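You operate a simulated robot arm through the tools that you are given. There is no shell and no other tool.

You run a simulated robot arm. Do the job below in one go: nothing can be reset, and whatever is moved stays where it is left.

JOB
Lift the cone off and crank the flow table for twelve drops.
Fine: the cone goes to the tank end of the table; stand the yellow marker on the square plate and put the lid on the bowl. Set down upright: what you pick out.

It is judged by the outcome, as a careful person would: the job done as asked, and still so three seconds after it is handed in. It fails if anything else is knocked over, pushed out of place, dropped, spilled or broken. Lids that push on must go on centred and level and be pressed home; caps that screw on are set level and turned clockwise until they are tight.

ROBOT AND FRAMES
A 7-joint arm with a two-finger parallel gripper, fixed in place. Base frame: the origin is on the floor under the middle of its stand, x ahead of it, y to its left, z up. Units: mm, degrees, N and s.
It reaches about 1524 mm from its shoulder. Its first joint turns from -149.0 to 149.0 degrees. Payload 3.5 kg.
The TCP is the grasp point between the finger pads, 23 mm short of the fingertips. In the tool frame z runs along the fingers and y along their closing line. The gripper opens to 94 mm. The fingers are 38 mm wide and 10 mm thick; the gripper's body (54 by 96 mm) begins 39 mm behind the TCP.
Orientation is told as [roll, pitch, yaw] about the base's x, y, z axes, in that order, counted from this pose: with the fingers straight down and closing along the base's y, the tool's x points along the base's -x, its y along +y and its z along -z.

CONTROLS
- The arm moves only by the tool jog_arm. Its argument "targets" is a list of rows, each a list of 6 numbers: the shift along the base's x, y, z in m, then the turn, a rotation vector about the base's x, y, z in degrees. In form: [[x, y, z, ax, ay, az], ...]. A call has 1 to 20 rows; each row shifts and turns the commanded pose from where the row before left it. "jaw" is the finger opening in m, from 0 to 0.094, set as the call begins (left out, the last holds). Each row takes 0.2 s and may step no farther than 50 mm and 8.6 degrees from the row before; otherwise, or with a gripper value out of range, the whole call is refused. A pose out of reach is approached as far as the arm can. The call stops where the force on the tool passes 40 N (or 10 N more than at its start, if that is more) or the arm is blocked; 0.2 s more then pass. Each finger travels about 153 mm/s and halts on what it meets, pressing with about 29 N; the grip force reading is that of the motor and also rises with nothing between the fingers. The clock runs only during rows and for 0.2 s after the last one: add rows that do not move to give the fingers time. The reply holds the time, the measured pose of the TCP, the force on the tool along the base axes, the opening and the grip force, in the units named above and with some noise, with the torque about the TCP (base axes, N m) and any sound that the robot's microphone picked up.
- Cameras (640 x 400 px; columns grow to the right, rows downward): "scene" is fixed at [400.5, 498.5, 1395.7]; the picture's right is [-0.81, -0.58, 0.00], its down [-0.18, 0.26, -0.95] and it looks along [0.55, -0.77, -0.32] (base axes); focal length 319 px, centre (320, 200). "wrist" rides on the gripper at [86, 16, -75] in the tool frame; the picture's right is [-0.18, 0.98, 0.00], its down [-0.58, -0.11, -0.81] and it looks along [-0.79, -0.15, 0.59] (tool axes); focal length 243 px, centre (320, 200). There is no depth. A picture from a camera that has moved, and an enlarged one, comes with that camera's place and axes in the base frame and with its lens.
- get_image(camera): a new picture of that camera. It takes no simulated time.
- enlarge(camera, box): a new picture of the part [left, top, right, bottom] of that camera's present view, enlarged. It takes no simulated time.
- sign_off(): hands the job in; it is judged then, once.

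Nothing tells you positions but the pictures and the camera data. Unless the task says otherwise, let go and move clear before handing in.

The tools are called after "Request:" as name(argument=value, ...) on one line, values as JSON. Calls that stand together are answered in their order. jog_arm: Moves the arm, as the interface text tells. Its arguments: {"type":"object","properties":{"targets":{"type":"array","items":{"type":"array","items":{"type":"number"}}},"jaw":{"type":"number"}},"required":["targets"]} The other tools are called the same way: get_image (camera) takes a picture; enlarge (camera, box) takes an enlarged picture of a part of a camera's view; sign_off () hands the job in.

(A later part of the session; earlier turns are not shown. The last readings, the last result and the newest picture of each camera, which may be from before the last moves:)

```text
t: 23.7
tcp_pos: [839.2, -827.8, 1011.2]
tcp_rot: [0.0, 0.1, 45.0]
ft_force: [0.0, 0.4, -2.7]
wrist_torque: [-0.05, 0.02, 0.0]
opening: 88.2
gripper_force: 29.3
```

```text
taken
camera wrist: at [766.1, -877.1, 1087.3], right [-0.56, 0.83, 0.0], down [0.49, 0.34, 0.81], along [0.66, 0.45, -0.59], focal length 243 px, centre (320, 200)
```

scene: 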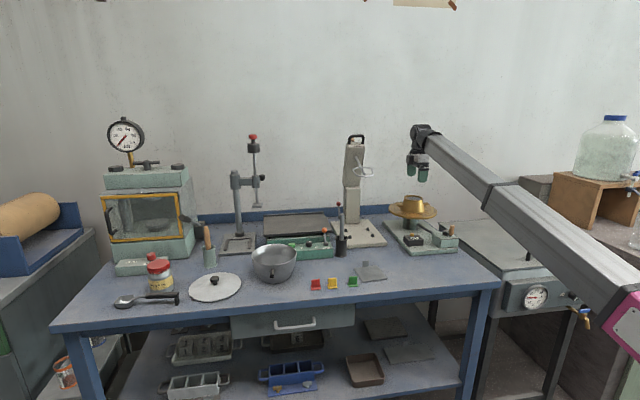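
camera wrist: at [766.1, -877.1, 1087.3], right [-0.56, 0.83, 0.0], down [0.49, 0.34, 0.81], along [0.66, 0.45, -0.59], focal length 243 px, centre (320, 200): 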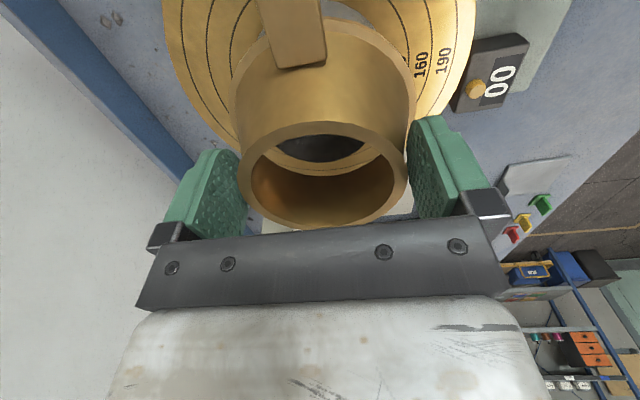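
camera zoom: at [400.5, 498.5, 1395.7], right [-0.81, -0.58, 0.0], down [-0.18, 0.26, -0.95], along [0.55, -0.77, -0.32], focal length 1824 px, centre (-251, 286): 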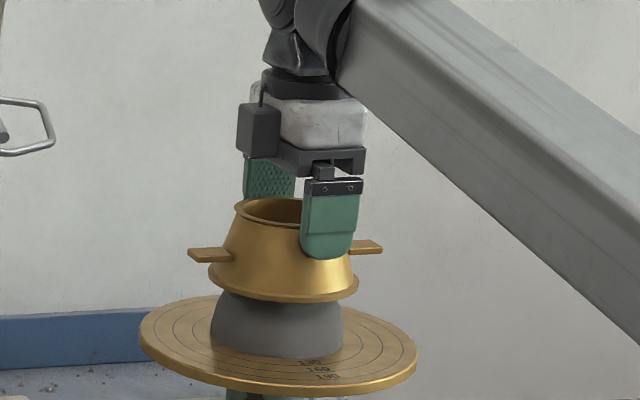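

The cone hangs level and the mortar is standing intact on the disc. I lift 45 mm more to clear it.

Request:
jog_arm(targets=[[0, 0, 0.001, 0, 0, 0], [0, 0, 0.002, 0, 0, 0], [0, 0, 0.003, 0, 0, 0], [0, 0, 0.004, 0, 0, 0], [0, 0, 0.005, 0, 0, 0], [0, 0, 0.005, 0, 0, 0], [0, 0, 0.005, 0, 0, 0], [0, 0, 0.005, 0, 0, 0], [0, 0, 0.005, 0, 0, 0], [0, 0, 0.004, 0, 0, 0], [0, 0, 0.003, 0, 0, 0], [0, 0, 0.002, 0, 0, 0], [0, 0, 0.001, 0, 0, 0]])

Request:
enlarge(camera="scene", box=[360, 140, 500, 300])

Request:
get_image(camera="scene")

```text
t: 26.5
tcp_pos: [838.7, -826.2, 1057.6]
tcp_rot: [0.1, 0.1, 45.0]
ft_force: [0.2, 0.6, -1.4]
wrist_torque: [-0.03, 0.01, -0.03]
opening: 88.3
gripper_force: 28.9
```

```text
2.50 times, centred on (430, 220) of scene
camera zoom: at [400.5, 498.5, 1395.7], right [-0.81, -0.58, 0.0], down [-0.18, 0.26, -0.95], along [0.55, -0.77, -0.32], focal length 798 px, centre (45, 150)
```

zoom: 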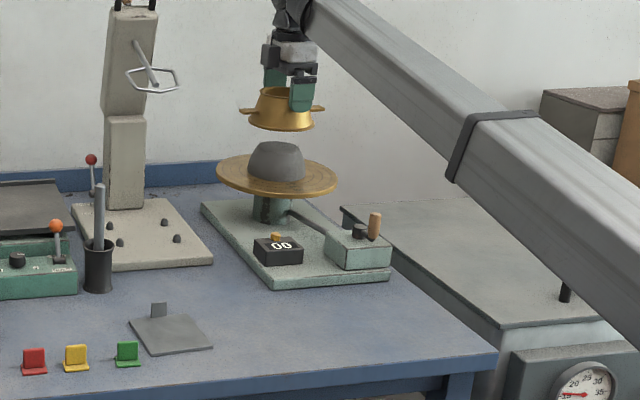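

```text
taken
```

scene: 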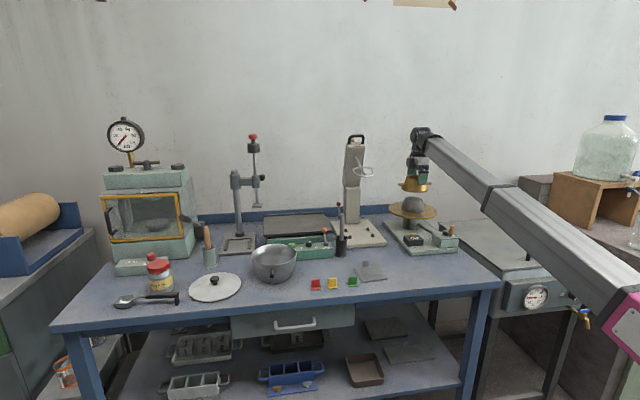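

The cone is clear of the mortar, which stands untouched. I carry the cone at this height to the tank end of the bench, in front of the crank.

Request:
jog_arm(targets=[[-0.0023, 0.0019, 0, 0, 0, 0], [-0.0046, 0.0038, 0, 0, 0, 0], [-0.0077, 0.0063, 0, 0, 0, 0], [-0.0108, 0.0089, 0, 0, 0, 0], [-0.0139, 0.0114, 0, 0, 0, 0], [-0.017, 0.0139, 0, 0, 0, 0], [-0.0217, 0.0178, 0, 0, 0, 0], [-0.0217, 0.0178, 0, 0, 0, 0], [-0.0217, 0.0178, 0, 0, 0, 0], [-0.0217, 0.0178, 0, 0, 0, 0], [-0.0217, 0.0178, 0, 0, 0, 0], [-0.0217, 0.0178, 0, 0, 0, 0], [-0.0217, 0.0178, 0, 0, 0, 0], [-0.017, 0.0139, 0, 0, 0, 0], [-0.0139, 0.0114, 0, 0, 0, 0], [-0.0108, 0.0089, 0, 0, 0, 0], [-0.0077, 0.0063, 0, 0, 0, 0], [-0.0046, 0.0038, 0, 0, 0, 0], [-0.0023, 0.0019, 0, 0, 0, 0]])

Request:
enlarge(camera="scene", box=[380, 120, 540, 300])

Request:
get_image(camera="wrist")

```text
t: 30.5
tcp_pos: [575.0, -610.7, 1059.3]
tcp_rot: [0.0, 0.1, 45.0]
ft_force: [-1.0, -0.6, -2.4]
wrist_torque: [0.01, 0.02, 0.04]
opening: 87.7
gripper_force: 29.1
```

```text
2.22 times, centred on (460, 210) of scene
camera zoom: at [400.5, 498.5, 1395.7], right [-0.81, -0.58, 0.0], down [-0.18, 0.26, -0.95], along [0.55, -0.77, -0.32], focal length 709 px, centre (9, 178)
```

zoom: 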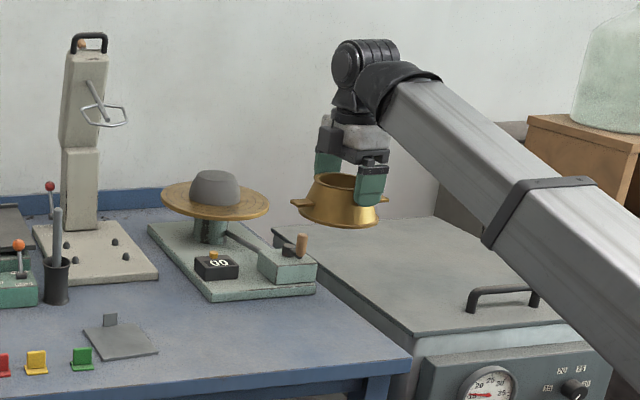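

```text
taken
camera wrist: at [502.2, -659.8, 1133.0], right [-0.57, 0.83, 0.0], down [0.49, 0.34, 0.81], along [0.66, 0.45, -0.59], focal length 243 px, centre (320, 200)
```

wrist: 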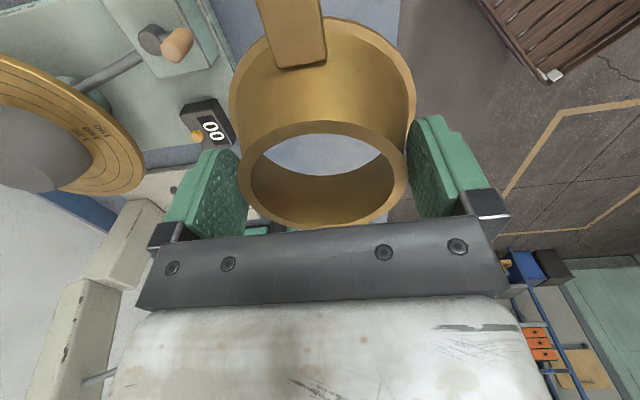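

The cone is above clear bench at the tank end. I lower it smoothly to about 15 mm above the bench.

Request:
jog_arm(targets=[[0, 0, -0.004, 0, 0, 0], [0, 0, -0.008, 0, 0, 0], [0, 0, -0.013, 0, 0, 0], [0, 0, -0.018, 0, 0, 0], [0, 0, -0.02, 0, 0, 0], [0, 0, -0.02, 0, 0, 0], [0, 0, -0.02, 0, 0, 0], [0, 0, -0.02, 0, 0, 0], [0, 0, -0.02, 0, 0, 0], [0, 0, -0.016, 0, 0, 0], [0, 0, -0.012, 0, 0, 0], [0, 0, -0.008, 0, 0, 0], [0, 0, -0.004, 0, 0, 0], [0, 0, -0.002, 0, 0, 0]])

Request:
enlarge(camera="scene", box=[400, 180, 520, 300])

Request:
get_image(camera="wrist")

```text
t: 33.5
tcp_pos: [574.4, -609.6, 872.9]
tcp_rot: [0.0, 0.1, 45.0]
ft_force: [-0.3, 0.2, -2.4]
wrist_torque: [0.0, 0.0, 0.02]
opening: 87.6
gripper_force: 29.3
```

```text
3.33 times, centred on (460, 240) of scene
camera zoom: at [400.5, 498.5, 1395.7], right [-0.81, -0.58, 0.0], down [-0.18, 0.26, -0.95], along [0.55, -0.77, -0.32], focal length 1064 px, centre (-147, 67)
```

zoom: 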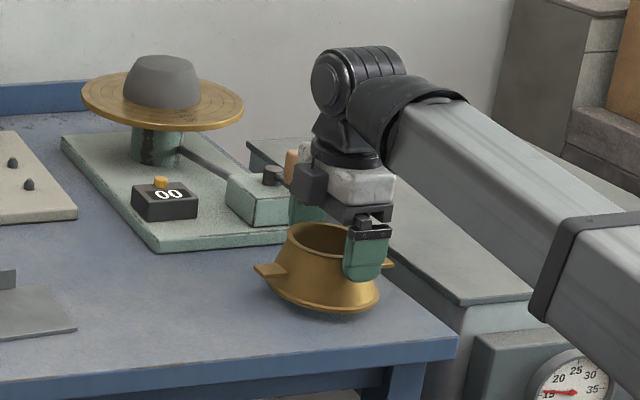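

```text
taken
camera wrist: at [501.9, -659.0, 947.9], right [-0.56, 0.83, 0.0], down [0.49, 0.34, 0.81], along [0.66, 0.45, -0.59], focal length 243 px, centre (320, 200)
```

wrist: 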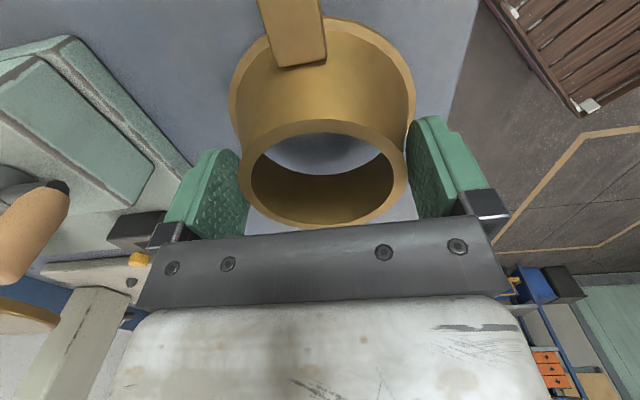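

The cone is about a centimetre above the bench. I lower in small steps and watch the force.

Request:
jog_arm(targets=[[0, 0, -0.0015, 0, 0, 0], [0, 0, -0.002, 0, 0, 0], [0, 0, -0.002, 0, 0, 0], [0, 0, -0.002, 0, 0, 0], [0, 0, -0.0015, 0, 0, 0]])

Request:
jog_arm(targets=[[0, 0, -0.001, 0, 0, 0], [0, 0, 0, 0, 0, 0]])

Request:
jog_arm(targets=[[0, 0, -0.001, 0, 0, 0], [0, 0, 0, 0, 0, 0]])

Request:
enlarge(camera="scene", box=[430, 220, 490, 280])

```text
t: 34.7
tcp_pos: [574.4, -609.6, 864.1]
tcp_rot: [0.0, 0.1, 44.9]
ft_force: [0.1, -0.6, -2.6]
wrist_torque: [-0.04, 0.01, -0.02]
opening: 87.6
gripper_force: 28.5
```

```text
t: 35.3
tcp_pos: [574.1, -608.9, 862.5]
tcp_rot: [0.0, 0.1, 45.0]
ft_force: [0.2, 0.3, -1.8]
wrist_torque: [0.01, 0.01, 0.0]
opening: 87.3
gripper_force: 29.7
```

```text
t: 35.9
tcp_pos: [574.5, -610.1, 862.2]
tcp_rot: [0.0, 0.1, 45.0]
ft_force: [0.5, 0.5, -1.9]
wrist_torque: [-0.02, 0.02, 0.0]
opening: 87.6
gripper_force: 28.9
```

```text
6.67 times, centred on (460, 250) of scene
camera zoom: at [400.5, 498.5, 1395.7], right [-0.81, -0.58, 0.0], down [-0.18, 0.26, -0.95], along [0.55, -0.77, -0.32], focal length 2127 px, centre (-613, -133)
```

zoom: 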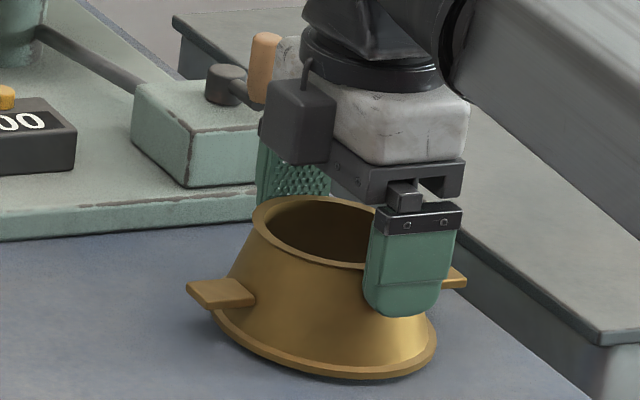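

Nearly down; I keep stepping 1 mm at a time until the weight comes off.

Request:
jog_arm(targets=[[0, 0, -0.001, 0, 0, 0], [0, 0, 0, 0, 0, 0]])

Request:
jog_arm(targets=[[0, 0, -0.001, 0, 0, 0], [0, 0, 0, 0, 0, 0]])

Request:
jog_arm(targets=[[0, 0, -0.001, 0, 0, 0], [0, 0, 0, 0, 0, 0]])

```text
t: 36.5
tcp_pos: [575.2, -610.7, 862.6]
tcp_rot: [0.1, 0.0, 45.1]
ft_force: [0.2, 0.0, -2.8]
wrist_torque: [-0.03, 0.01, 0.0]
opening: 87.7
gripper_force: 29.5
```

```text
t: 37.1
tcp_pos: [574.8, -609.9, 859.8]
tcp_rot: [0.1, 0.2, 45.0]
ft_force: [-0.3, 0.0, -2.6]
wrist_torque: [-0.03, -0.02, 0.0]
opening: 87.5
gripper_force: 29.3
```

```text
t: 37.7
tcp_pos: [575.0, -609.9, 858.1]
tcp_rot: [0.0, 0.1, 45.0]
ft_force: [-0.1, -0.1, -2.0]
wrist_torque: [-0.03, 0.02, 0.01]
opening: 87.4
gripper_force: 28.9
```

Request:
enlarge(camera="scene", box=[430, 230, 490, 290])

Request:
jog_arm(targets=[[0, 0, -0.001, 0, 0, 0], [0, 0, 0, 0, 0, 0]])

Request:
jog_arm(targets=[[0, 0, -0.001, 0, 0, 0], [0, 0, 0, 0, 0, 0]])

Request:
enlarge(camera="scene", box=[430, 230, 490, 290])

```text
6.67 times, centred on (460, 260) of scene
camera zoom: at [400.5, 498.5, 1395.7], right [-0.81, -0.58, 0.0], down [-0.18, 0.26, -0.95], along [0.55, -0.77, -0.32], focal length 2127 px, centre (-613, -200)
```

zoom: 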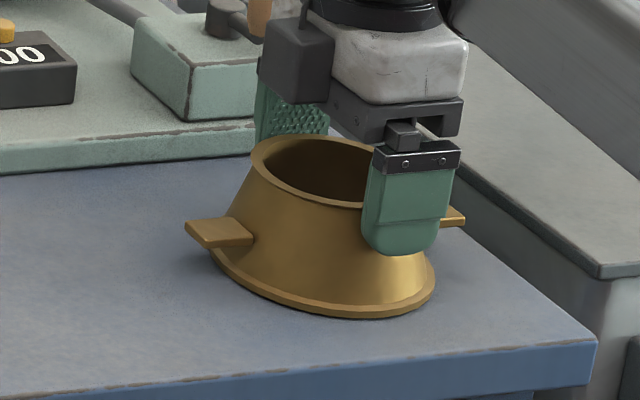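

```text
t: 38.3
tcp_pos: [575.1, -609.6, 857.5]
tcp_rot: [0.1, 0.0, 44.9]
ft_force: [-0.2, -1.0, -2.0]
wrist_torque: [0.0, -0.01, 0.01]
opening: 87.5
gripper_force: 28.7
```

```text
t: 38.9
tcp_pos: [575.5, -610.1, 857.4]
tcp_rot: [0.0, 0.1, 44.9]
ft_force: [0.9, -0.6, -1.6]
wrist_torque: [-0.01, 0.03, 0.02]
opening: 87.5
gripper_force: 28.7
```

```text
6.67 times, centred on (460, 260) of scene
camera zoom: at [400.5, 498.5, 1395.7], right [-0.81, -0.58, 0.0], down [-0.18, 0.26, -0.95], along [0.55, -0.77, -0.32], focal length 2127 px, centre (-613, -200)
```

zoom: 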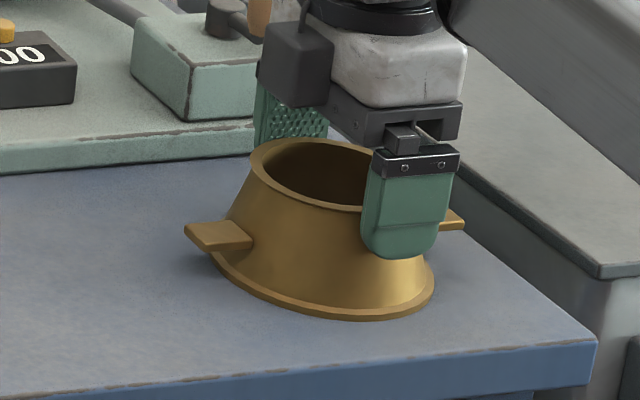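

Still hanging by its weight. I continue stepping down.

Request:
jog_arm(targets=[[0, 0, -0.001, 0, 0, 0], [0, 0, 0, 0, 0, 0]])

Request:
jog_arm(targets=[[0, 0, -0.001, 0, 0, 0], [0, 0, 0, 0, 0, 0]])

Request:
jog_arm(targets=[[0, 0, -0.001, 0, 0, 0], [0, 0, 0, 0, 0, 0]])

Request:
enlarge(camera="scene", box=[430, 230, 490, 290])

```text
t: 39.5
tcp_pos: [575.1, -609.8, 855.5]
tcp_rot: [0.0, 0.0, 45.0]
ft_force: [-0.2, 0.7, -1.8]
wrist_torque: [0.0, 0.0, 0.02]
opening: 87.6
gripper_force: 29.0
```

```text
t: 40.1
tcp_pos: [574.7, -609.9, 853.9]
tcp_rot: [-0.1, 0.2, 45.0]
ft_force: [-0.7, 0.0, -2.1]
wrist_torque: [0.02, 0.04, 0.01]
opening: 87.5
gripper_force: 29.1
```

```text
t: 40.7
tcp_pos: [574.4, -608.9, 854.6]
tcp_rot: [0.0, 0.1, 44.9]
ft_force: [1.6, -1.7, 10.5]
wrist_torque: [0.31, 0.4, -0.03]
opening: 87.2
gripper_force: 28.5
```

```text
6.67 times, centred on (460, 260) of scene
camera zoom: at [400.5, 498.5, 1395.7], right [-0.81, -0.58, 0.0], down [-0.18, 0.26, -0.95], along [0.55, -0.77, -0.32], focal length 2127 px, centre (-613, -200)
```

zoom: 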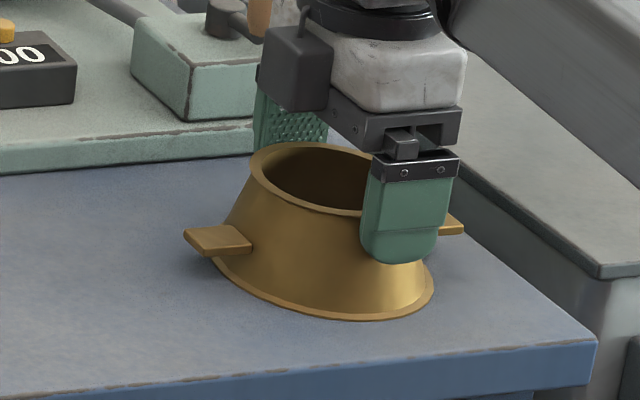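

Touchdown: the force rose to +10 N. I open the jaws to release the cone, then rise straight up.

Request:
jog_arm(targets=[[0, 0, 0.0005, 0, 0, 0], [0, 0, 0, 0, 0, 0], [0, 0, 0, 0, 0, 0]], jaw=0.094)

Request:
enlarge(camera="wrist", box=[160, 0, 480, 200])

Request:
enlarge(camera="scene", box=[430, 230, 490, 290])

```text
t: 41.5
tcp_pos: [573.8, -609.6, 854.4]
tcp_rot: [0.0, 0.1, 45.0]
ft_force: [0.4, 0.0, -0.8]
wrist_torque: [0.02, -0.04, 0.01]
opening: 94.0
gripper_force: 0.0
```

```text
2.00 times, centred on (320, 100) of wrist
camera zoom: at [501.5, -659.5, 929.3], right [-0.56, 0.83, 0.0], down [0.49, 0.34, 0.81], along [0.66, 0.45, -0.59], focal length 485 px, centre (320, 400)
```

zoom: 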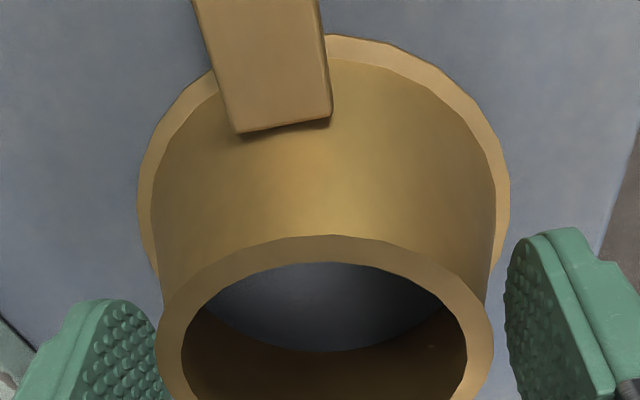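

```text
6.67 times, centred on (460, 260) of scene
camera zoom: at [400.5, 498.5, 1395.7], right [-0.81, -0.58, 0.0], down [-0.18, 0.26, -0.95], along [0.55, -0.77, -0.32], focal length 2127 px, centre (-613, -200)
```

zoom: 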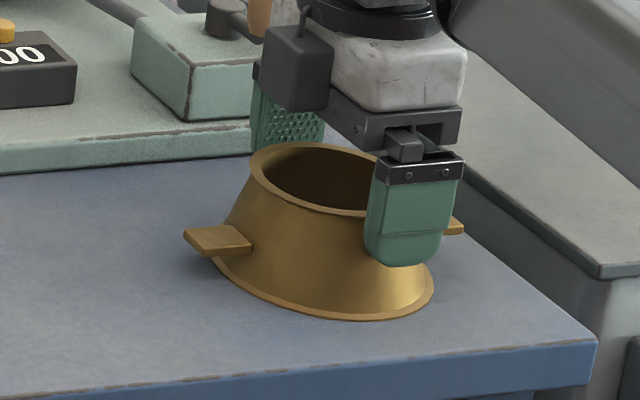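

The cone stands level on the bench, released. I rise straight up and look at the crank.

Request:
jog_arm(targets=[[0, 0, 0.003, 0, 0, 0], [0, 0, 0.006, 0, 0, 0], [0, 0, 0.01, 0, 0, 0], [0, 0, 0.015, 0, 0, 0], [0, 0, 0.02, 0, 0, 0], [0, 0, 0.02, 0, 0, 0], [0, 0, 0.02, 0, 0, 0], [0, 0, 0.02, 0, 0, 0], [0, 0, 0.02, 0, 0, 0], [0, 0, 0.02, 0, 0, 0], [0, 0, 0.01, 0, 0, 0], [0, 0, 0.005, 0, 0, 0]])

Request:
get_image(camera="wrist")

Request:
enlarge(camera="scene", box=[390, 185, 490, 285])

```text
t: 44.1
tcp_pos: [573.3, -609.9, 1024.0]
tcp_rot: [0.1, 0.0, 45.1]
ft_force: [-0.3, 0.1, 0.4]
wrist_torque: [0.03, 0.0, 0.02]
opening: 94.1
gripper_force: 0.0
```

```text
taken
camera wrist: at [500.9, -660.4, 1098.4], right [-0.56, 0.83, 0.0], down [0.49, 0.34, 0.81], along [0.66, 0.45, -0.59], focal length 243 px, centre (320, 200)
```

wrist: 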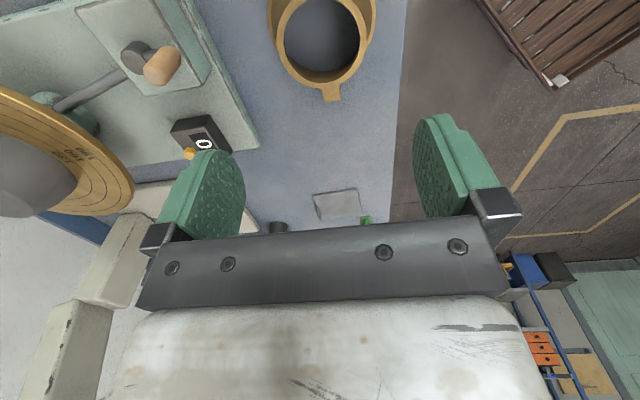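

```text
4.00 times, centred on (440, 235) of scene
camera zoom: at [400.5, 498.5, 1395.7], right [-0.81, -0.58, 0.0], down [-0.18, 0.26, -0.95], along [0.55, -0.77, -0.32], focal length 1276 px, centre (-160, 60)
```

zoom: 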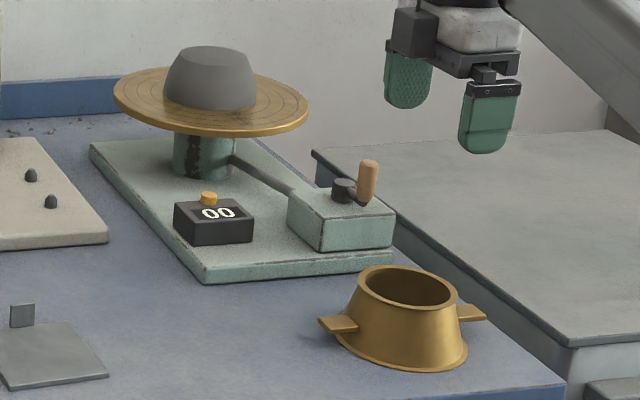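

The cone stands upright at the tank end. I take close looks at the crank hub and handle.

Request:
enlarge(camera="wrist", box=[60, 0, 220, 140])

Request:
enlarge(camera="scene", box=[425, 215, 465, 255])

```text
2.86 times, centred on (140, 70) of wrist
camera zoom: at [500.9, -660.4, 1098.4], right [-0.56, 0.83, 0.0], down [0.49, 0.34, 0.81], along [0.66, 0.45, -0.59], focal length 693 px, centre (834, 571)
```

zoom: 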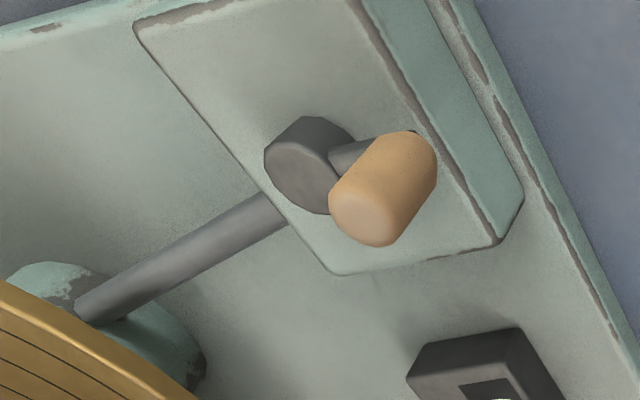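

```text
10.00 times, centred on (445, 235) of scene
camera zoom: at [400.5, 498.5, 1395.7], right [-0.81, -0.58, 0.0], down [-0.18, 0.26, -0.95], along [0.55, -0.77, -0.32], focal length 3191 px, centre (-930, -150)
```

zoom: 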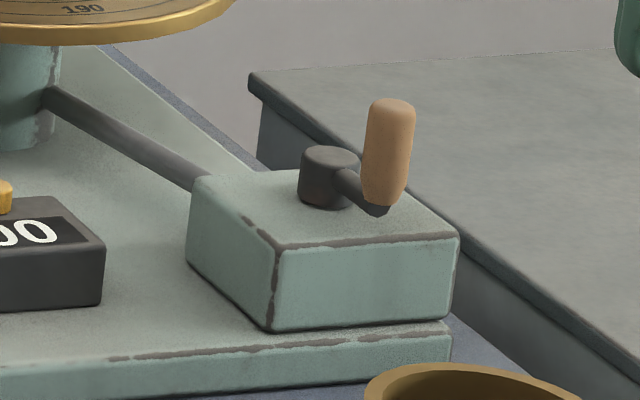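

Triangulation gives the handle top at about [643, -708, 919] and hub centre at about [668, -734], top near 885 — a vertical-axis crank of radius about 36 mm. I move above the handle and narrow the jaws.

Request:
jog_arm(targets=[[0.005, -0.007, 0, 0, 0, 0], [0.01, -0.014, -0.002, 0, 0, 0], [0.013, -0.018, -0.005, 0, 0, 0], [0.014, -0.02, -0.006, 0, 0, 0], [0.013, -0.018, -0.006, 0, 0, 0], [0.01, -0.014, -0.003, 0, 0, 0], [0.005, -0.0075, -0.002, 0, 0, 0]], jaw=0.045)

Request:
get_image(camera="wrist")

Request:
enlarge(camera="scene", box=[410, 185, 480, 255])

```text
t: 45.7
tcp_pos: [643.5, -709.1, 1000.4]
tcp_rot: [0.1, 0.1, 44.9]
ft_force: [0.2, 0.1, -0.7]
wrist_torque: [-0.03, 0.01, 0.01]
opening: 44.9
gripper_force: 0.0
```

```text
taken
camera wrist: at [571.1, -758.9, 1075.0], right [-0.57, 0.82, 0.0], down [0.49, 0.34, 0.81], along [0.66, 0.45, -0.59], focal length 243 px, centre (320, 200)
```

wrist: 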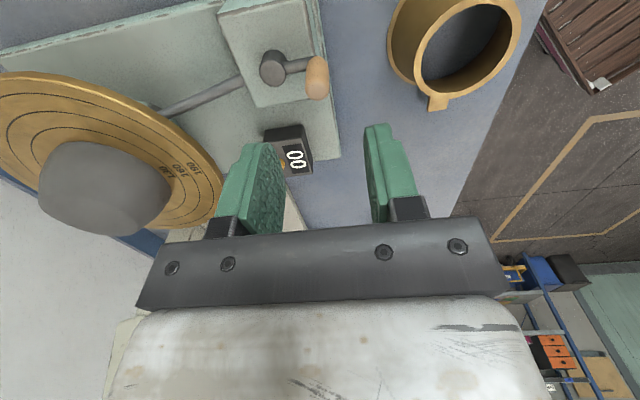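

```text
5.71 times, centred on (445, 220) of scene
camera zoom: at [400.5, 498.5, 1395.7], right [-0.81, -0.58, 0.0], down [-0.18, 0.26, -0.95], along [0.55, -0.77, -0.32], focal length 1824 px, centre (-394, 86)
```

zoom: 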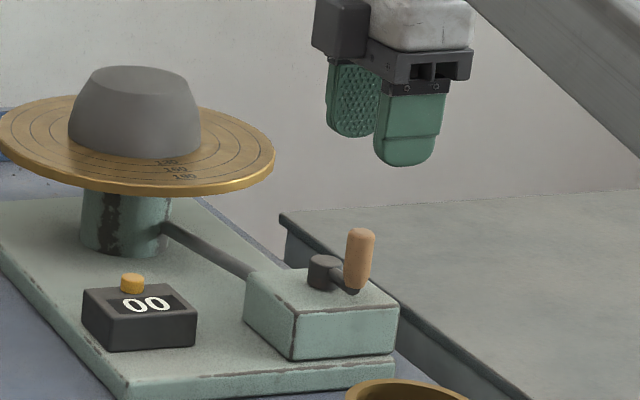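

Request:
enlarge(camera="wrist", box=[220, 20, 380, 120])

```text
4.00 times, centred on (300, 70) of wrist
camera zoom: at [571.1, -758.9, 1075.0], right [-0.57, 0.82, 0.0], down [0.49, 0.34, 0.81], along [0.66, 0.45, -0.59], focal length 970 px, centre (400, 720)
```

zoom: 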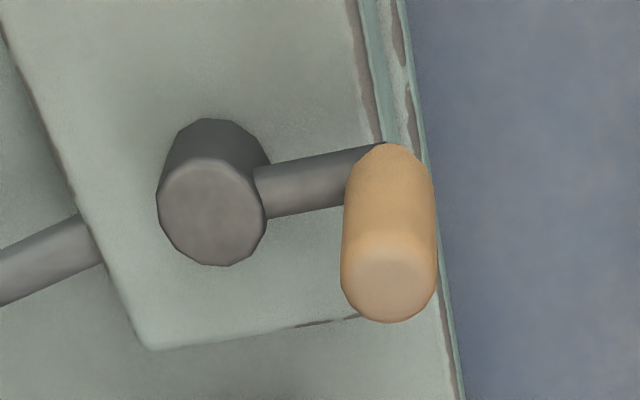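

The handle is centred under the jaws to about 1.5 mm and the crank radius is about 35 mm. I lower around the handle keeping the tips above the hub, then close.

Request:
jog_arm(targets=[[0.0007, -0.0007, -0.006, 0, 0, 0], [0, 0, -0.012, 0, 0, 0], [0, 0, -0.016, 0, 0, 0], [0, 0, -0.016, 0, 0, 0], [0, 0, -0.014, 0, 0, 0], [0, 0, -0.01, 0, 0, 0], [0, 0, -0.006, 0, 0, 0], [0, 0, -0.002, 0, 0, 0], [0, 0, 0, 0, 0, 0]])

Request:
get_image(camera="wrist")

Request:
enlarge(camera="scene", box=[420, 200, 480, 260])

```text
t: 47.7
tcp_pos: [644.4, -708.6, 916.1]
tcp_rot: [0.0, 0.1, 45.0]
ft_force: [0.0, -0.6, 0.7]
wrist_torque: [-0.02, 0.02, 0.01]
opening: 44.8
gripper_force: 0.0
```

```text
taken
camera wrist: at [571.7, -758.6, 992.6], right [-0.56, 0.83, 0.0], down [0.49, 0.34, 0.81], along [0.66, 0.45, -0.59], focal length 243 px, centre (320, 200)
```

wrist: 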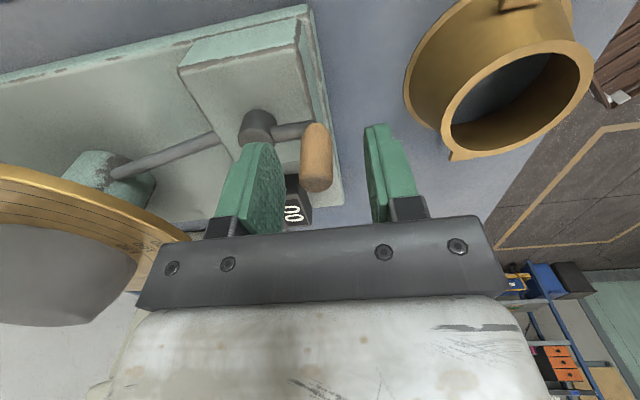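

```text
6.67 times, centred on (450, 230) of scene
camera zoom: at [400.5, 498.5, 1395.7], right [-0.81, -0.58, 0.0], down [-0.18, 0.26, -0.95], along [0.55, -0.77, -0.32], focal length 2127 px, centre (-547, 0)
```

zoom: 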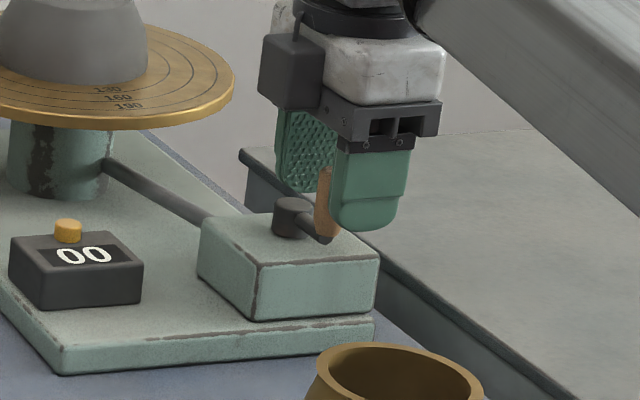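

The handle is nicely between the pads. I close on it.

Request:
jog_arm(targets=[[0, 0, 0, 0, 0, 0], [0, 0, 0, 0, 0, 0], [0, 0, 0, 0, 0, 0]], jaw=0.0)

Request:
get_image(camera="wrist")

```text
t: 48.5
tcp_pos: [646.4, -709.0, 917.5]
tcp_rot: [0.0, 0.2, 45.0]
ft_force: [14.3, -14.0, 2.8]
wrist_torque: [-0.16, -0.2, 0.04]
opening: 16.7
gripper_force: 45.1
```

```text
taken
camera wrist: at [572.9, -759.9, 992.5], right [-0.56, 0.83, 0.0], down [0.49, 0.34, 0.81], along [0.67, 0.45, -0.59], focal length 243 px, centre (320, 200)
```

wrist: 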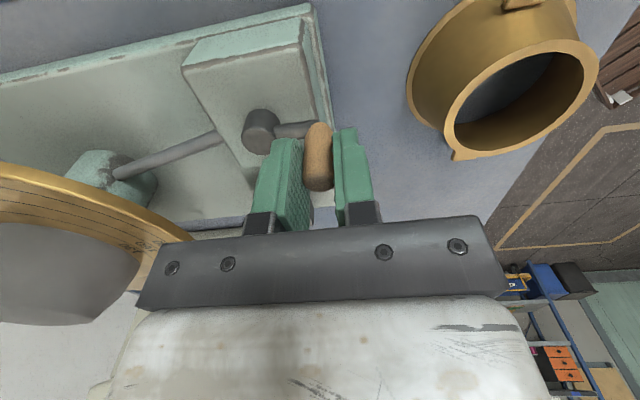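

Grip is on (16.7 mm). A 20 N side force shows I'm about a millimetre off in the radial direction; I nudge to relieve it.

Request:
jog_arm(targets=[[0.0008, -0.0008, 0, 0, 0, 0], [0, 0, 0, 0, 0, 0]])

```text
t: 49.1
tcp_pos: [645.7, -708.6, 917.7]
tcp_rot: [0.0, 0.1, 45.0]
ft_force: [13.0, -13.6, 6.2]
wrist_torque: [-0.06, -0.2, -0.02]
opening: 16.5
gripper_force: 44.8
```

Request:
jog_arm(targets=[[0.001, -0.001, 0, 0, 0, 0], [0, 0, 0, 0, 0, 0], [0, 0, 0, 0, 0, 0]])

Request:
enlarge(camera="wrist", box=[220, 80, 400, 240])

```text
t: 49.9
tcp_pos: [646.7, -710.8, 916.9]
tcp_rot: [0.0, 0.1, 45.1]
ft_force: [0.4, -4.6, 5.0]
wrist_torque: [0.02, -0.15, -0.09]
opening: 16.6
gripper_force: 44.6
```

```text
2.50 times, centred on (310, 160) of wrist
camera zoom: at [573.2, -760.0, 992.6], right [-0.56, 0.83, 0.0], down [0.49, 0.33, 0.81], along [0.66, 0.46, -0.59], focal length 606 px, centre (345, 300)
```

zoom: 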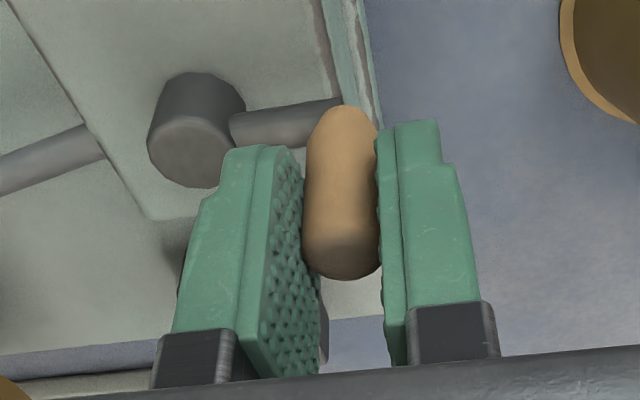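

The side force is relieved, so the command now matches the handle. I start turning clockwise (seen from above) in small steps to feel the mechanism.

Request:
jog_arm(targets=[[0.00272, 0.00245, 0, 0, 0, 0], [0.00297, 0.00215, 0, 0, 0, 0], [0.00317, 0.00184, 0, 0, 0, 0], [0, 0, 0, 0, 0, 0]])

Request:
enlarge(camera="wrist", box=[220, 80, 400, 240])

Request:
enlarge(camera="scene", box=[380, 190, 480, 270])

```text
t: 50.9
tcp_pos: [654.8, -700.7, 917.7]
tcp_rot: [0.1, 0.1, 45.0]
ft_force: [-8.1, 0.5, 3.1]
wrist_torque: [-0.34, 0.4, -0.22]
opening: 16.3
gripper_force: 45.1
```

```text
2.50 times, centred on (310, 160) of wrist
camera zoom: at [582.5, -752.7, 992.6], right [-0.56, 0.83, 0.0], down [0.49, 0.33, 0.8], along [0.66, 0.46, -0.59], focal length 606 px, centre (345, 300)
```

zoom: 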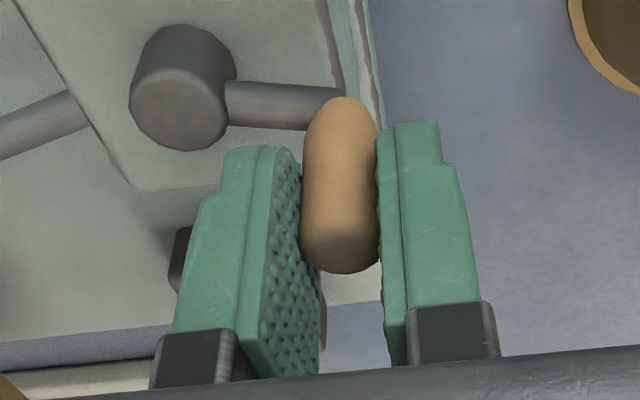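

```text
5.00 times, centred on (430, 230) of scene
camera zoom: at [400.5, 498.5, 1395.7], right [-0.81, -0.58, 0.0], down [-0.18, 0.26, -0.95], along [0.55, -0.77, -0.32], focal length 1596 px, centre (-230, 50)
```

zoom: 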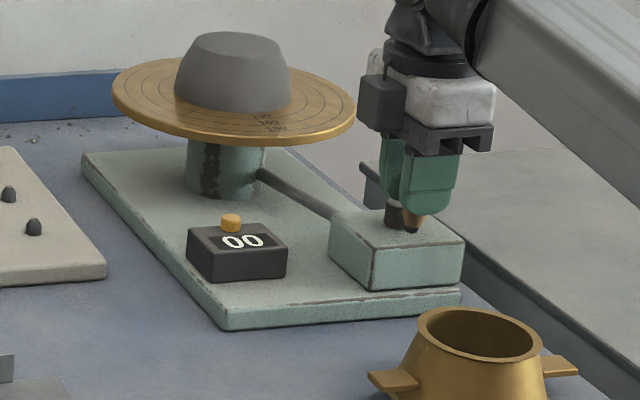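

The crank turns with modest resistance. I continue the arc.

Request:
jog_arm(targets=[[0.00335, 0.00149, 0, 0, 0, 0], [0.00348, 0.00113, 0, 0, 0, 0], [0.00358, 0.00076, 0, 0, 0, 0], [0.00365, 0.00038, 0, 0, 0, 0], [0.00366, 0.0, 0, 0, 0, 0], [0, 0, 0, 0, 0, 0]])

Request:
enlarge(camera="wrist", box=[220, 80, 400, 240])

Request:
enlarge(camera="scene", box=[380, 190, 480, 270])

```text
t: 52.3
tcp_pos: [674.0, -697.1, 918.0]
tcp_rot: [0.3, 0.0, 45.1]
ft_force: [-4.7, 35.3, -10.2]
wrist_torque: [0.56, -0.57, -0.28]
opening: 16.5
gripper_force: 44.8
```

```text
2.50 times, centred on (310, 160) of wrist
camera zoom: at [601.3, -748.0, 992.4], right [-0.57, 0.82, 0.0], down [0.49, 0.33, 0.81], along [0.66, 0.46, -0.59], focal length 606 px, centre (345, 300)
```

zoom: 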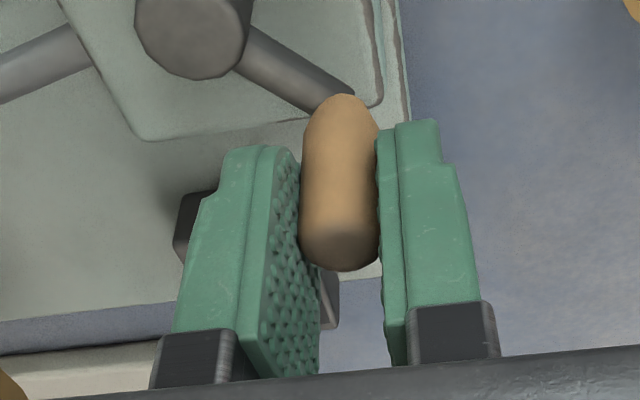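

```text
5.00 times, centred on (430, 230) of scene
camera zoom: at [400.5, 498.5, 1395.7], right [-0.81, -0.58, 0.0], down [-0.18, 0.26, -0.95], along [0.55, -0.77, -0.32], focal length 1596 px, centre (-230, 50)
```

zoom: 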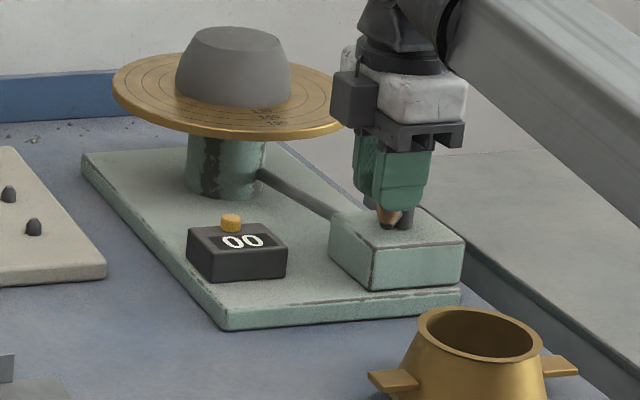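

The disc is rising, so this is the right sense, but a 35 N outward force shows my circle centre is about 2–3 mm off. I shift the command outward to relieve it.

Request:
jog_arm(targets=[[0.0, 0.0012, 0, 0, 0, 0], [0, 0.0012, 0, 0, 0, 0], [0, 0, 0, 0, 0, 0]])

```text
t: 53.1
tcp_pos: [674.7, -697.2, 918.4]
tcp_rot: [-0.1, 0.0, 45.0]
ft_force: [1.6, 27.7, -16.7]
wrist_torque: [0.71, -0.61, -0.11]
opening: 16.6
gripper_force: 45.1
```

Request:
jog_arm(targets=[[0, 0, 0, 0, 0, 0]])

Request:
jog_arm(targets=[[0, 0.001, 0, 0, 0, 0], [0, 0, 0, 0, 0, 0]])

Request:
jog_arm(targets=[[0, 0.001, 0, 0, 0, 0], [0, 0, 0, 0, 0, 0]])

Request:
enlarge(camera="wrist", box=[220, 80, 400, 240])

```text
t: 53.5
tcp_pos: [674.3, -697.1, 917.5]
tcp_rot: [0.0, 0.0, 44.9]
ft_force: [1.1, 25.8, -16.8]
wrist_torque: [0.72, -0.59, -0.08]
opening: 16.5
gripper_force: 45.2
```

```text
t: 54.1
tcp_pos: [674.3, -696.0, 917.8]
tcp_rot: [-0.1, 0.2, 44.9]
ft_force: [0.9, 14.5, -9.4]
wrist_torque: [1.13, -0.78, -0.03]
opening: 16.0
gripper_force: 44.5
```

```text
t: 54.7
tcp_pos: [674.6, -697.8, 919.3]
tcp_rot: [-0.1, 0.3, 45.0]
ft_force: [4.4, -0.2, 3.1]
wrist_torque: [0.94, -0.54, 0.15]
opening: 16.5
gripper_force: 44.6
```

```text
2.50 times, centred on (310, 160) of wrist
camera zoom: at [600.5, -747.3, 992.8], right [-0.56, 0.83, 0.0], down [0.49, 0.34, 0.8], along [0.67, 0.45, -0.59], focal length 606 px, centre (345, 300)
```

zoom: 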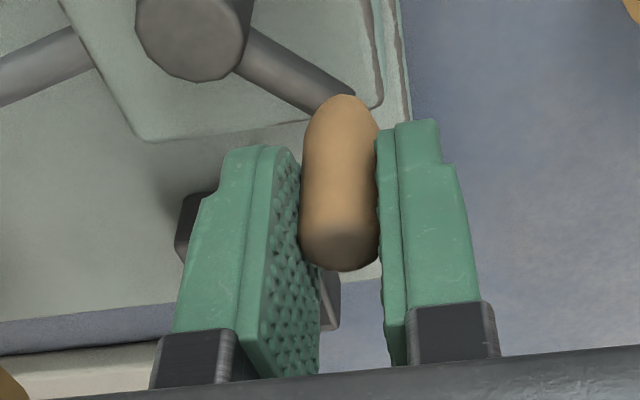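

Force relieved. I continue clockwise another 30° with a refined centre and check again.

Request:
jog_arm(targets=[[0.0036, -0.00032, 0, 0, 0, 0], [0.00355, -0.00068, 0, 0, 0, 0], [0.00345, -0.00106, 0, 0, 0, 0], [0.00332, -0.00141, 0, 0, 0, 0], [0.00316, -0.00175, 0, 0, 0, 0], [0, 0, 0, 0, 0, 0]])

Request:
enlarge(camera="wrist", box=[220, 80, 400, 240])

```text
t: 56.1
tcp_pos: [692.4, -699.8, 916.8]
tcp_rot: [0.0, 0.0, 45.1]
ft_force: [0.4, 11.2, 4.6]
wrist_torque: [0.19, 0.07, -0.23]
opening: 16.5
gripper_force: 45.2
```

```text
2.50 times, centred on (310, 160) of wrist
camera zoom: at [618.1, -750.4, 992.2], right [-0.57, 0.82, 0.0], down [0.49, 0.34, 0.81], along [0.66, 0.46, -0.59], focal length 606 px, centre (345, 300)
```

zoom: 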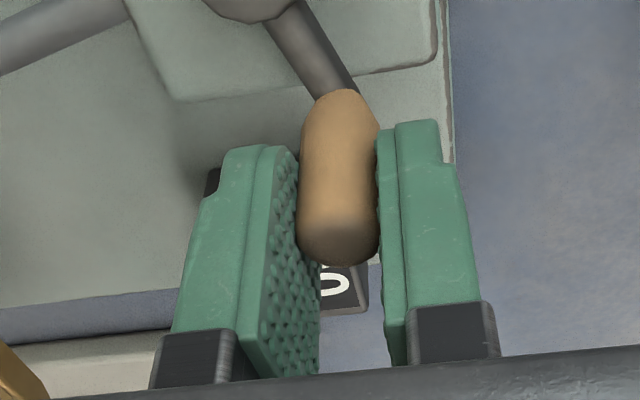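

Only 11 N residual. I carry on with another 30° and a small outward correction.

Request:
jog_arm(targets=[[0.00296, -0.00157, 0, 0, 0, 0], [0.00273, -0.00207, 0, 0, 0, 0], [0.00246, -0.00264, 0, 0, 0, 0], [0.00217, -0.00289, 0, 0, 0, 0], [0.00186, -0.00309, 0, 0, 0, 0], [0, 0, 0, 0, 0, 0]])

Request:
enlarge(camera="wrist", box=[220, 80, 400, 240])

Request:
enlarge(camera="scene", box=[380, 190, 480, 270])

```text
t: 57.5
tcp_pos: [702.9, -713.8, 917.6]
tcp_rot: [0.0, 0.0, 45.0]
ft_force: [-5.5, 6.2, 0.6]
wrist_torque: [-0.06, 0.32, -0.3]
opening: 16.6
gripper_force: 44.6
```

```text
2.50 times, centred on (310, 160) of wrist
camera zoom: at [629.8, -763.6, 992.5], right [-0.56, 0.83, 0.0], down [0.49, 0.34, 0.81], along [0.66, 0.45, -0.59], focal length 606 px, centre (345, 300)
```

zoom: 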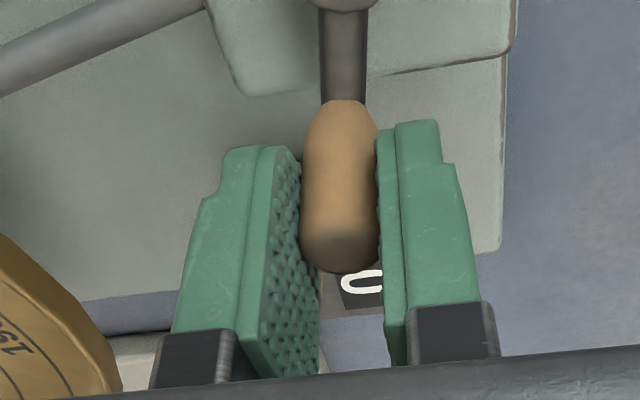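

```text
5.00 times, centred on (430, 230) of scene
camera zoom: at [400.5, 498.5, 1395.7], right [-0.81, -0.58, 0.0], down [-0.18, 0.26, -0.95], along [0.55, -0.77, -0.32], focal length 1596 px, centre (-230, 50)
```

zoom: 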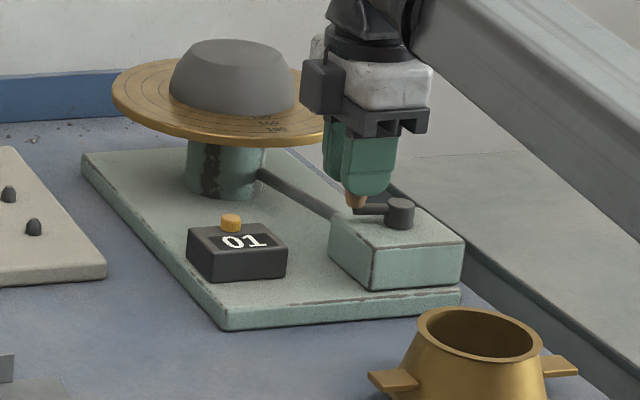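

The counter reads 01 and the disc dropped, so clockwise works. I continue 60° with the same circle.

Request:
jog_arm(targets=[[0.00153, -0.00328, 0, 0, 0, 0], [0.00117, -0.00341, 0, 0, 0, 0], [0.00082, -0.00352, 0, 0, 0, 0], [0.00044, -0.00358, 0, 0, 0, 0], [6e-05, -0.00361, 0, 0, 0, 0], [-0.00032, -0.0036, 0, 0, 0, 0], [-0.00068, -0.00355, 0, 0, 0, 0], [-0.00106, -0.00345, 0, 0, 0, 0], [-0.00141, -0.00332, 0, 0, 0, 0], [-0.00175, -0.00316, 0, 0, 0, 0], [0, 0, 0, 0, 0, 0]])

Request:
enlarge(camera="wrist", box=[220, 80, 400, 240])

Request:
enlarge(camera="scene", box=[380, 190, 480, 270])

```text
t: 59.9
tcp_pos: [703.0, -749.4, 917.5]
tcp_rot: [-0.1, 0.1, 45.0]
ft_force: [6.3, 2.8, 4.2]
wrist_torque: [-0.27, 0.49, -0.11]
opening: 16.4
gripper_force: 45.0
```

```text
2.50 times, centred on (310, 160) of wrist
camera zoom: at [630.0, -798.8, 992.5], right [-0.57, 0.82, 0.0], down [0.49, 0.34, 0.81], along [0.67, 0.45, -0.59], focal length 606 px, centre (345, 300)
```

zoom: 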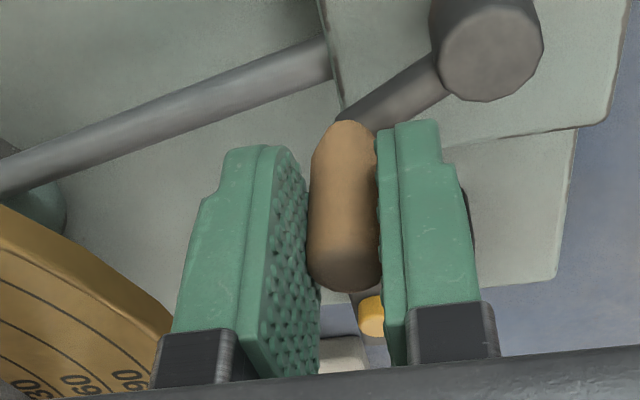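

```text
5.00 times, centred on (430, 230) of scene
camera zoom: at [400.5, 498.5, 1395.7], right [-0.81, -0.58, 0.0], down [-0.18, 0.26, -0.95], along [0.55, -0.77, -0.32], focal length 1596 px, centre (-230, 50)
```

zoom: 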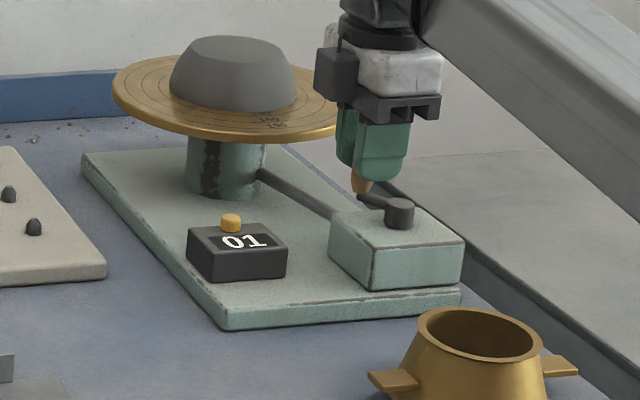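

Forces are low. I continue the next 60°.

Request:
jog_arm(targets=[[-0.00207, -0.00296, 0, 0, 0, 0], [-0.00237, -0.00273, 0, 0, 0, 0], [-0.00264, -0.00246, 0, 0, 0, 0], [-0.00289, -0.00217, 0, 0, 0, 0], [-0.00309, -0.00186, 0, 0, 0, 0], [-0.00328, -0.00153, 0, 0, 0, 0], [-0.00341, -0.00117, 0, 0, 0, 0], [-0.00352, -0.00082, 0, 0, 0, 0], [-0.00358, -0.00044, 0, 0, 0, 0], [-0.00361, -6e-05, 0, 0, 0, 0], [0, 0, 0, 0, 0, 0]])

Request:
enlarge(camera="wrist", box=[220, 80, 400, 240])

Request:
enlarge(camera="scene", box=[380, 190, 480, 270])

```text
t: 60.9
tcp_pos: [696.7, -760.5, 916.8]
tcp_rot: [-0.5, 0.1, 45.0]
ft_force: [8.8, -3.0, -4.1]
wrist_torque: [0.4, 0.78, -0.12]
opening: 16.7
gripper_force: 44.7
stopped in row 4: the force on the tool passed its limit at 42 N (the readings are from after the stop); the commanded pose is now the measured one
```

```text
2.50 times, centred on (310, 160) of wrist
camera zoom: at [622.4, -810.7, 992.3], right [-0.56, 0.83, -0.01], down [0.48, 0.34, 0.81], along [0.67, 0.45, -0.59], focal length 606 px, centre (345, 300)
```

zoom: 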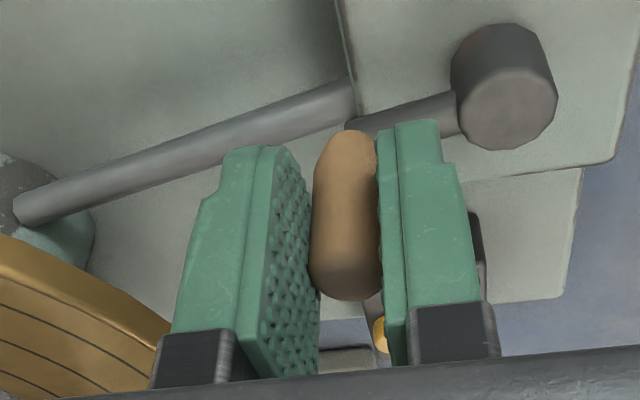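

```text
5.00 times, centred on (430, 230) of scene
camera zoom: at [400.5, 498.5, 1395.7], right [-0.81, -0.58, 0.0], down [-0.18, 0.26, -0.95], along [0.55, -0.77, -0.32], focal length 1596 px, centre (-230, 50)
```

zoom: 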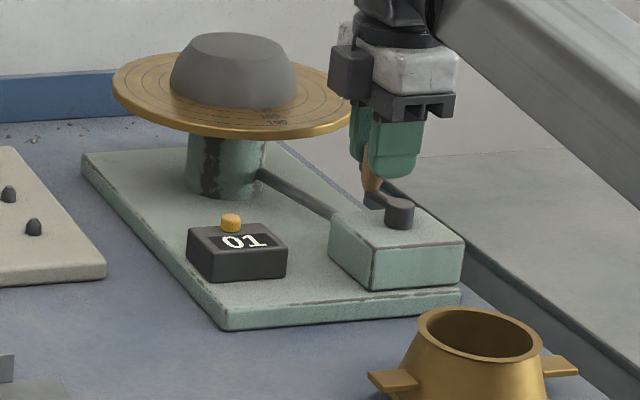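

The force limit tripped around θ≈-40° where the drive relies on pad friction while the disc lifts. I look at the disc height closely, then continue with smaller steps.

Request:
jog_arm(targets=[[-0.001, -0.0014, 0, 0.25, 0, 0], [-0.0011, -0.0013, 0, 0.25, 0, 0], [0, 0, 0, 0, 0, 0]])

Request:
enlarge(camera="wrist", box=[220, 80, 400, 240])

Request:
enlarge(camera="scene", box=[380, 190, 480, 270])

```text
t: 61.7
tcp_pos: [695.0, -763.3, 917.2]
tcp_rot: [0.0, -0.3, 45.0]
ft_force: [12.8, -1.5, -2.5]
wrist_torque: [-0.05, 0.34, -0.27]
opening: 16.6
gripper_force: 45.2
```

```text
2.50 times, centred on (310, 160) of wrist
camera zoom: at [620.7, -813.8, 991.9], right [-0.57, 0.82, 0.0], down [0.48, 0.33, 0.81], along [0.67, 0.46, -0.59], focal length 606 px, centre (345, 300)
```

zoom: 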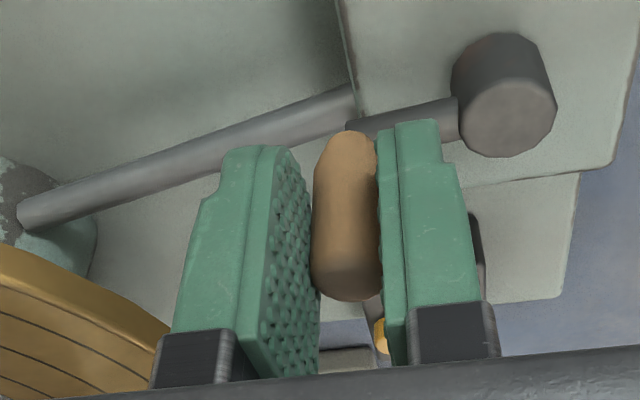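

```text
5.00 times, centred on (430, 230) of scene
camera zoom: at [400.5, 498.5, 1395.7], right [-0.81, -0.58, 0.0], down [-0.18, 0.26, -0.95], along [0.55, -0.77, -0.32], focal length 1596 px, centre (-230, 50)
```

zoom: 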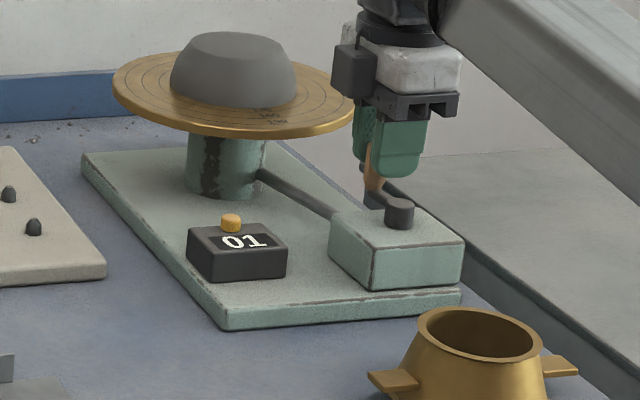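

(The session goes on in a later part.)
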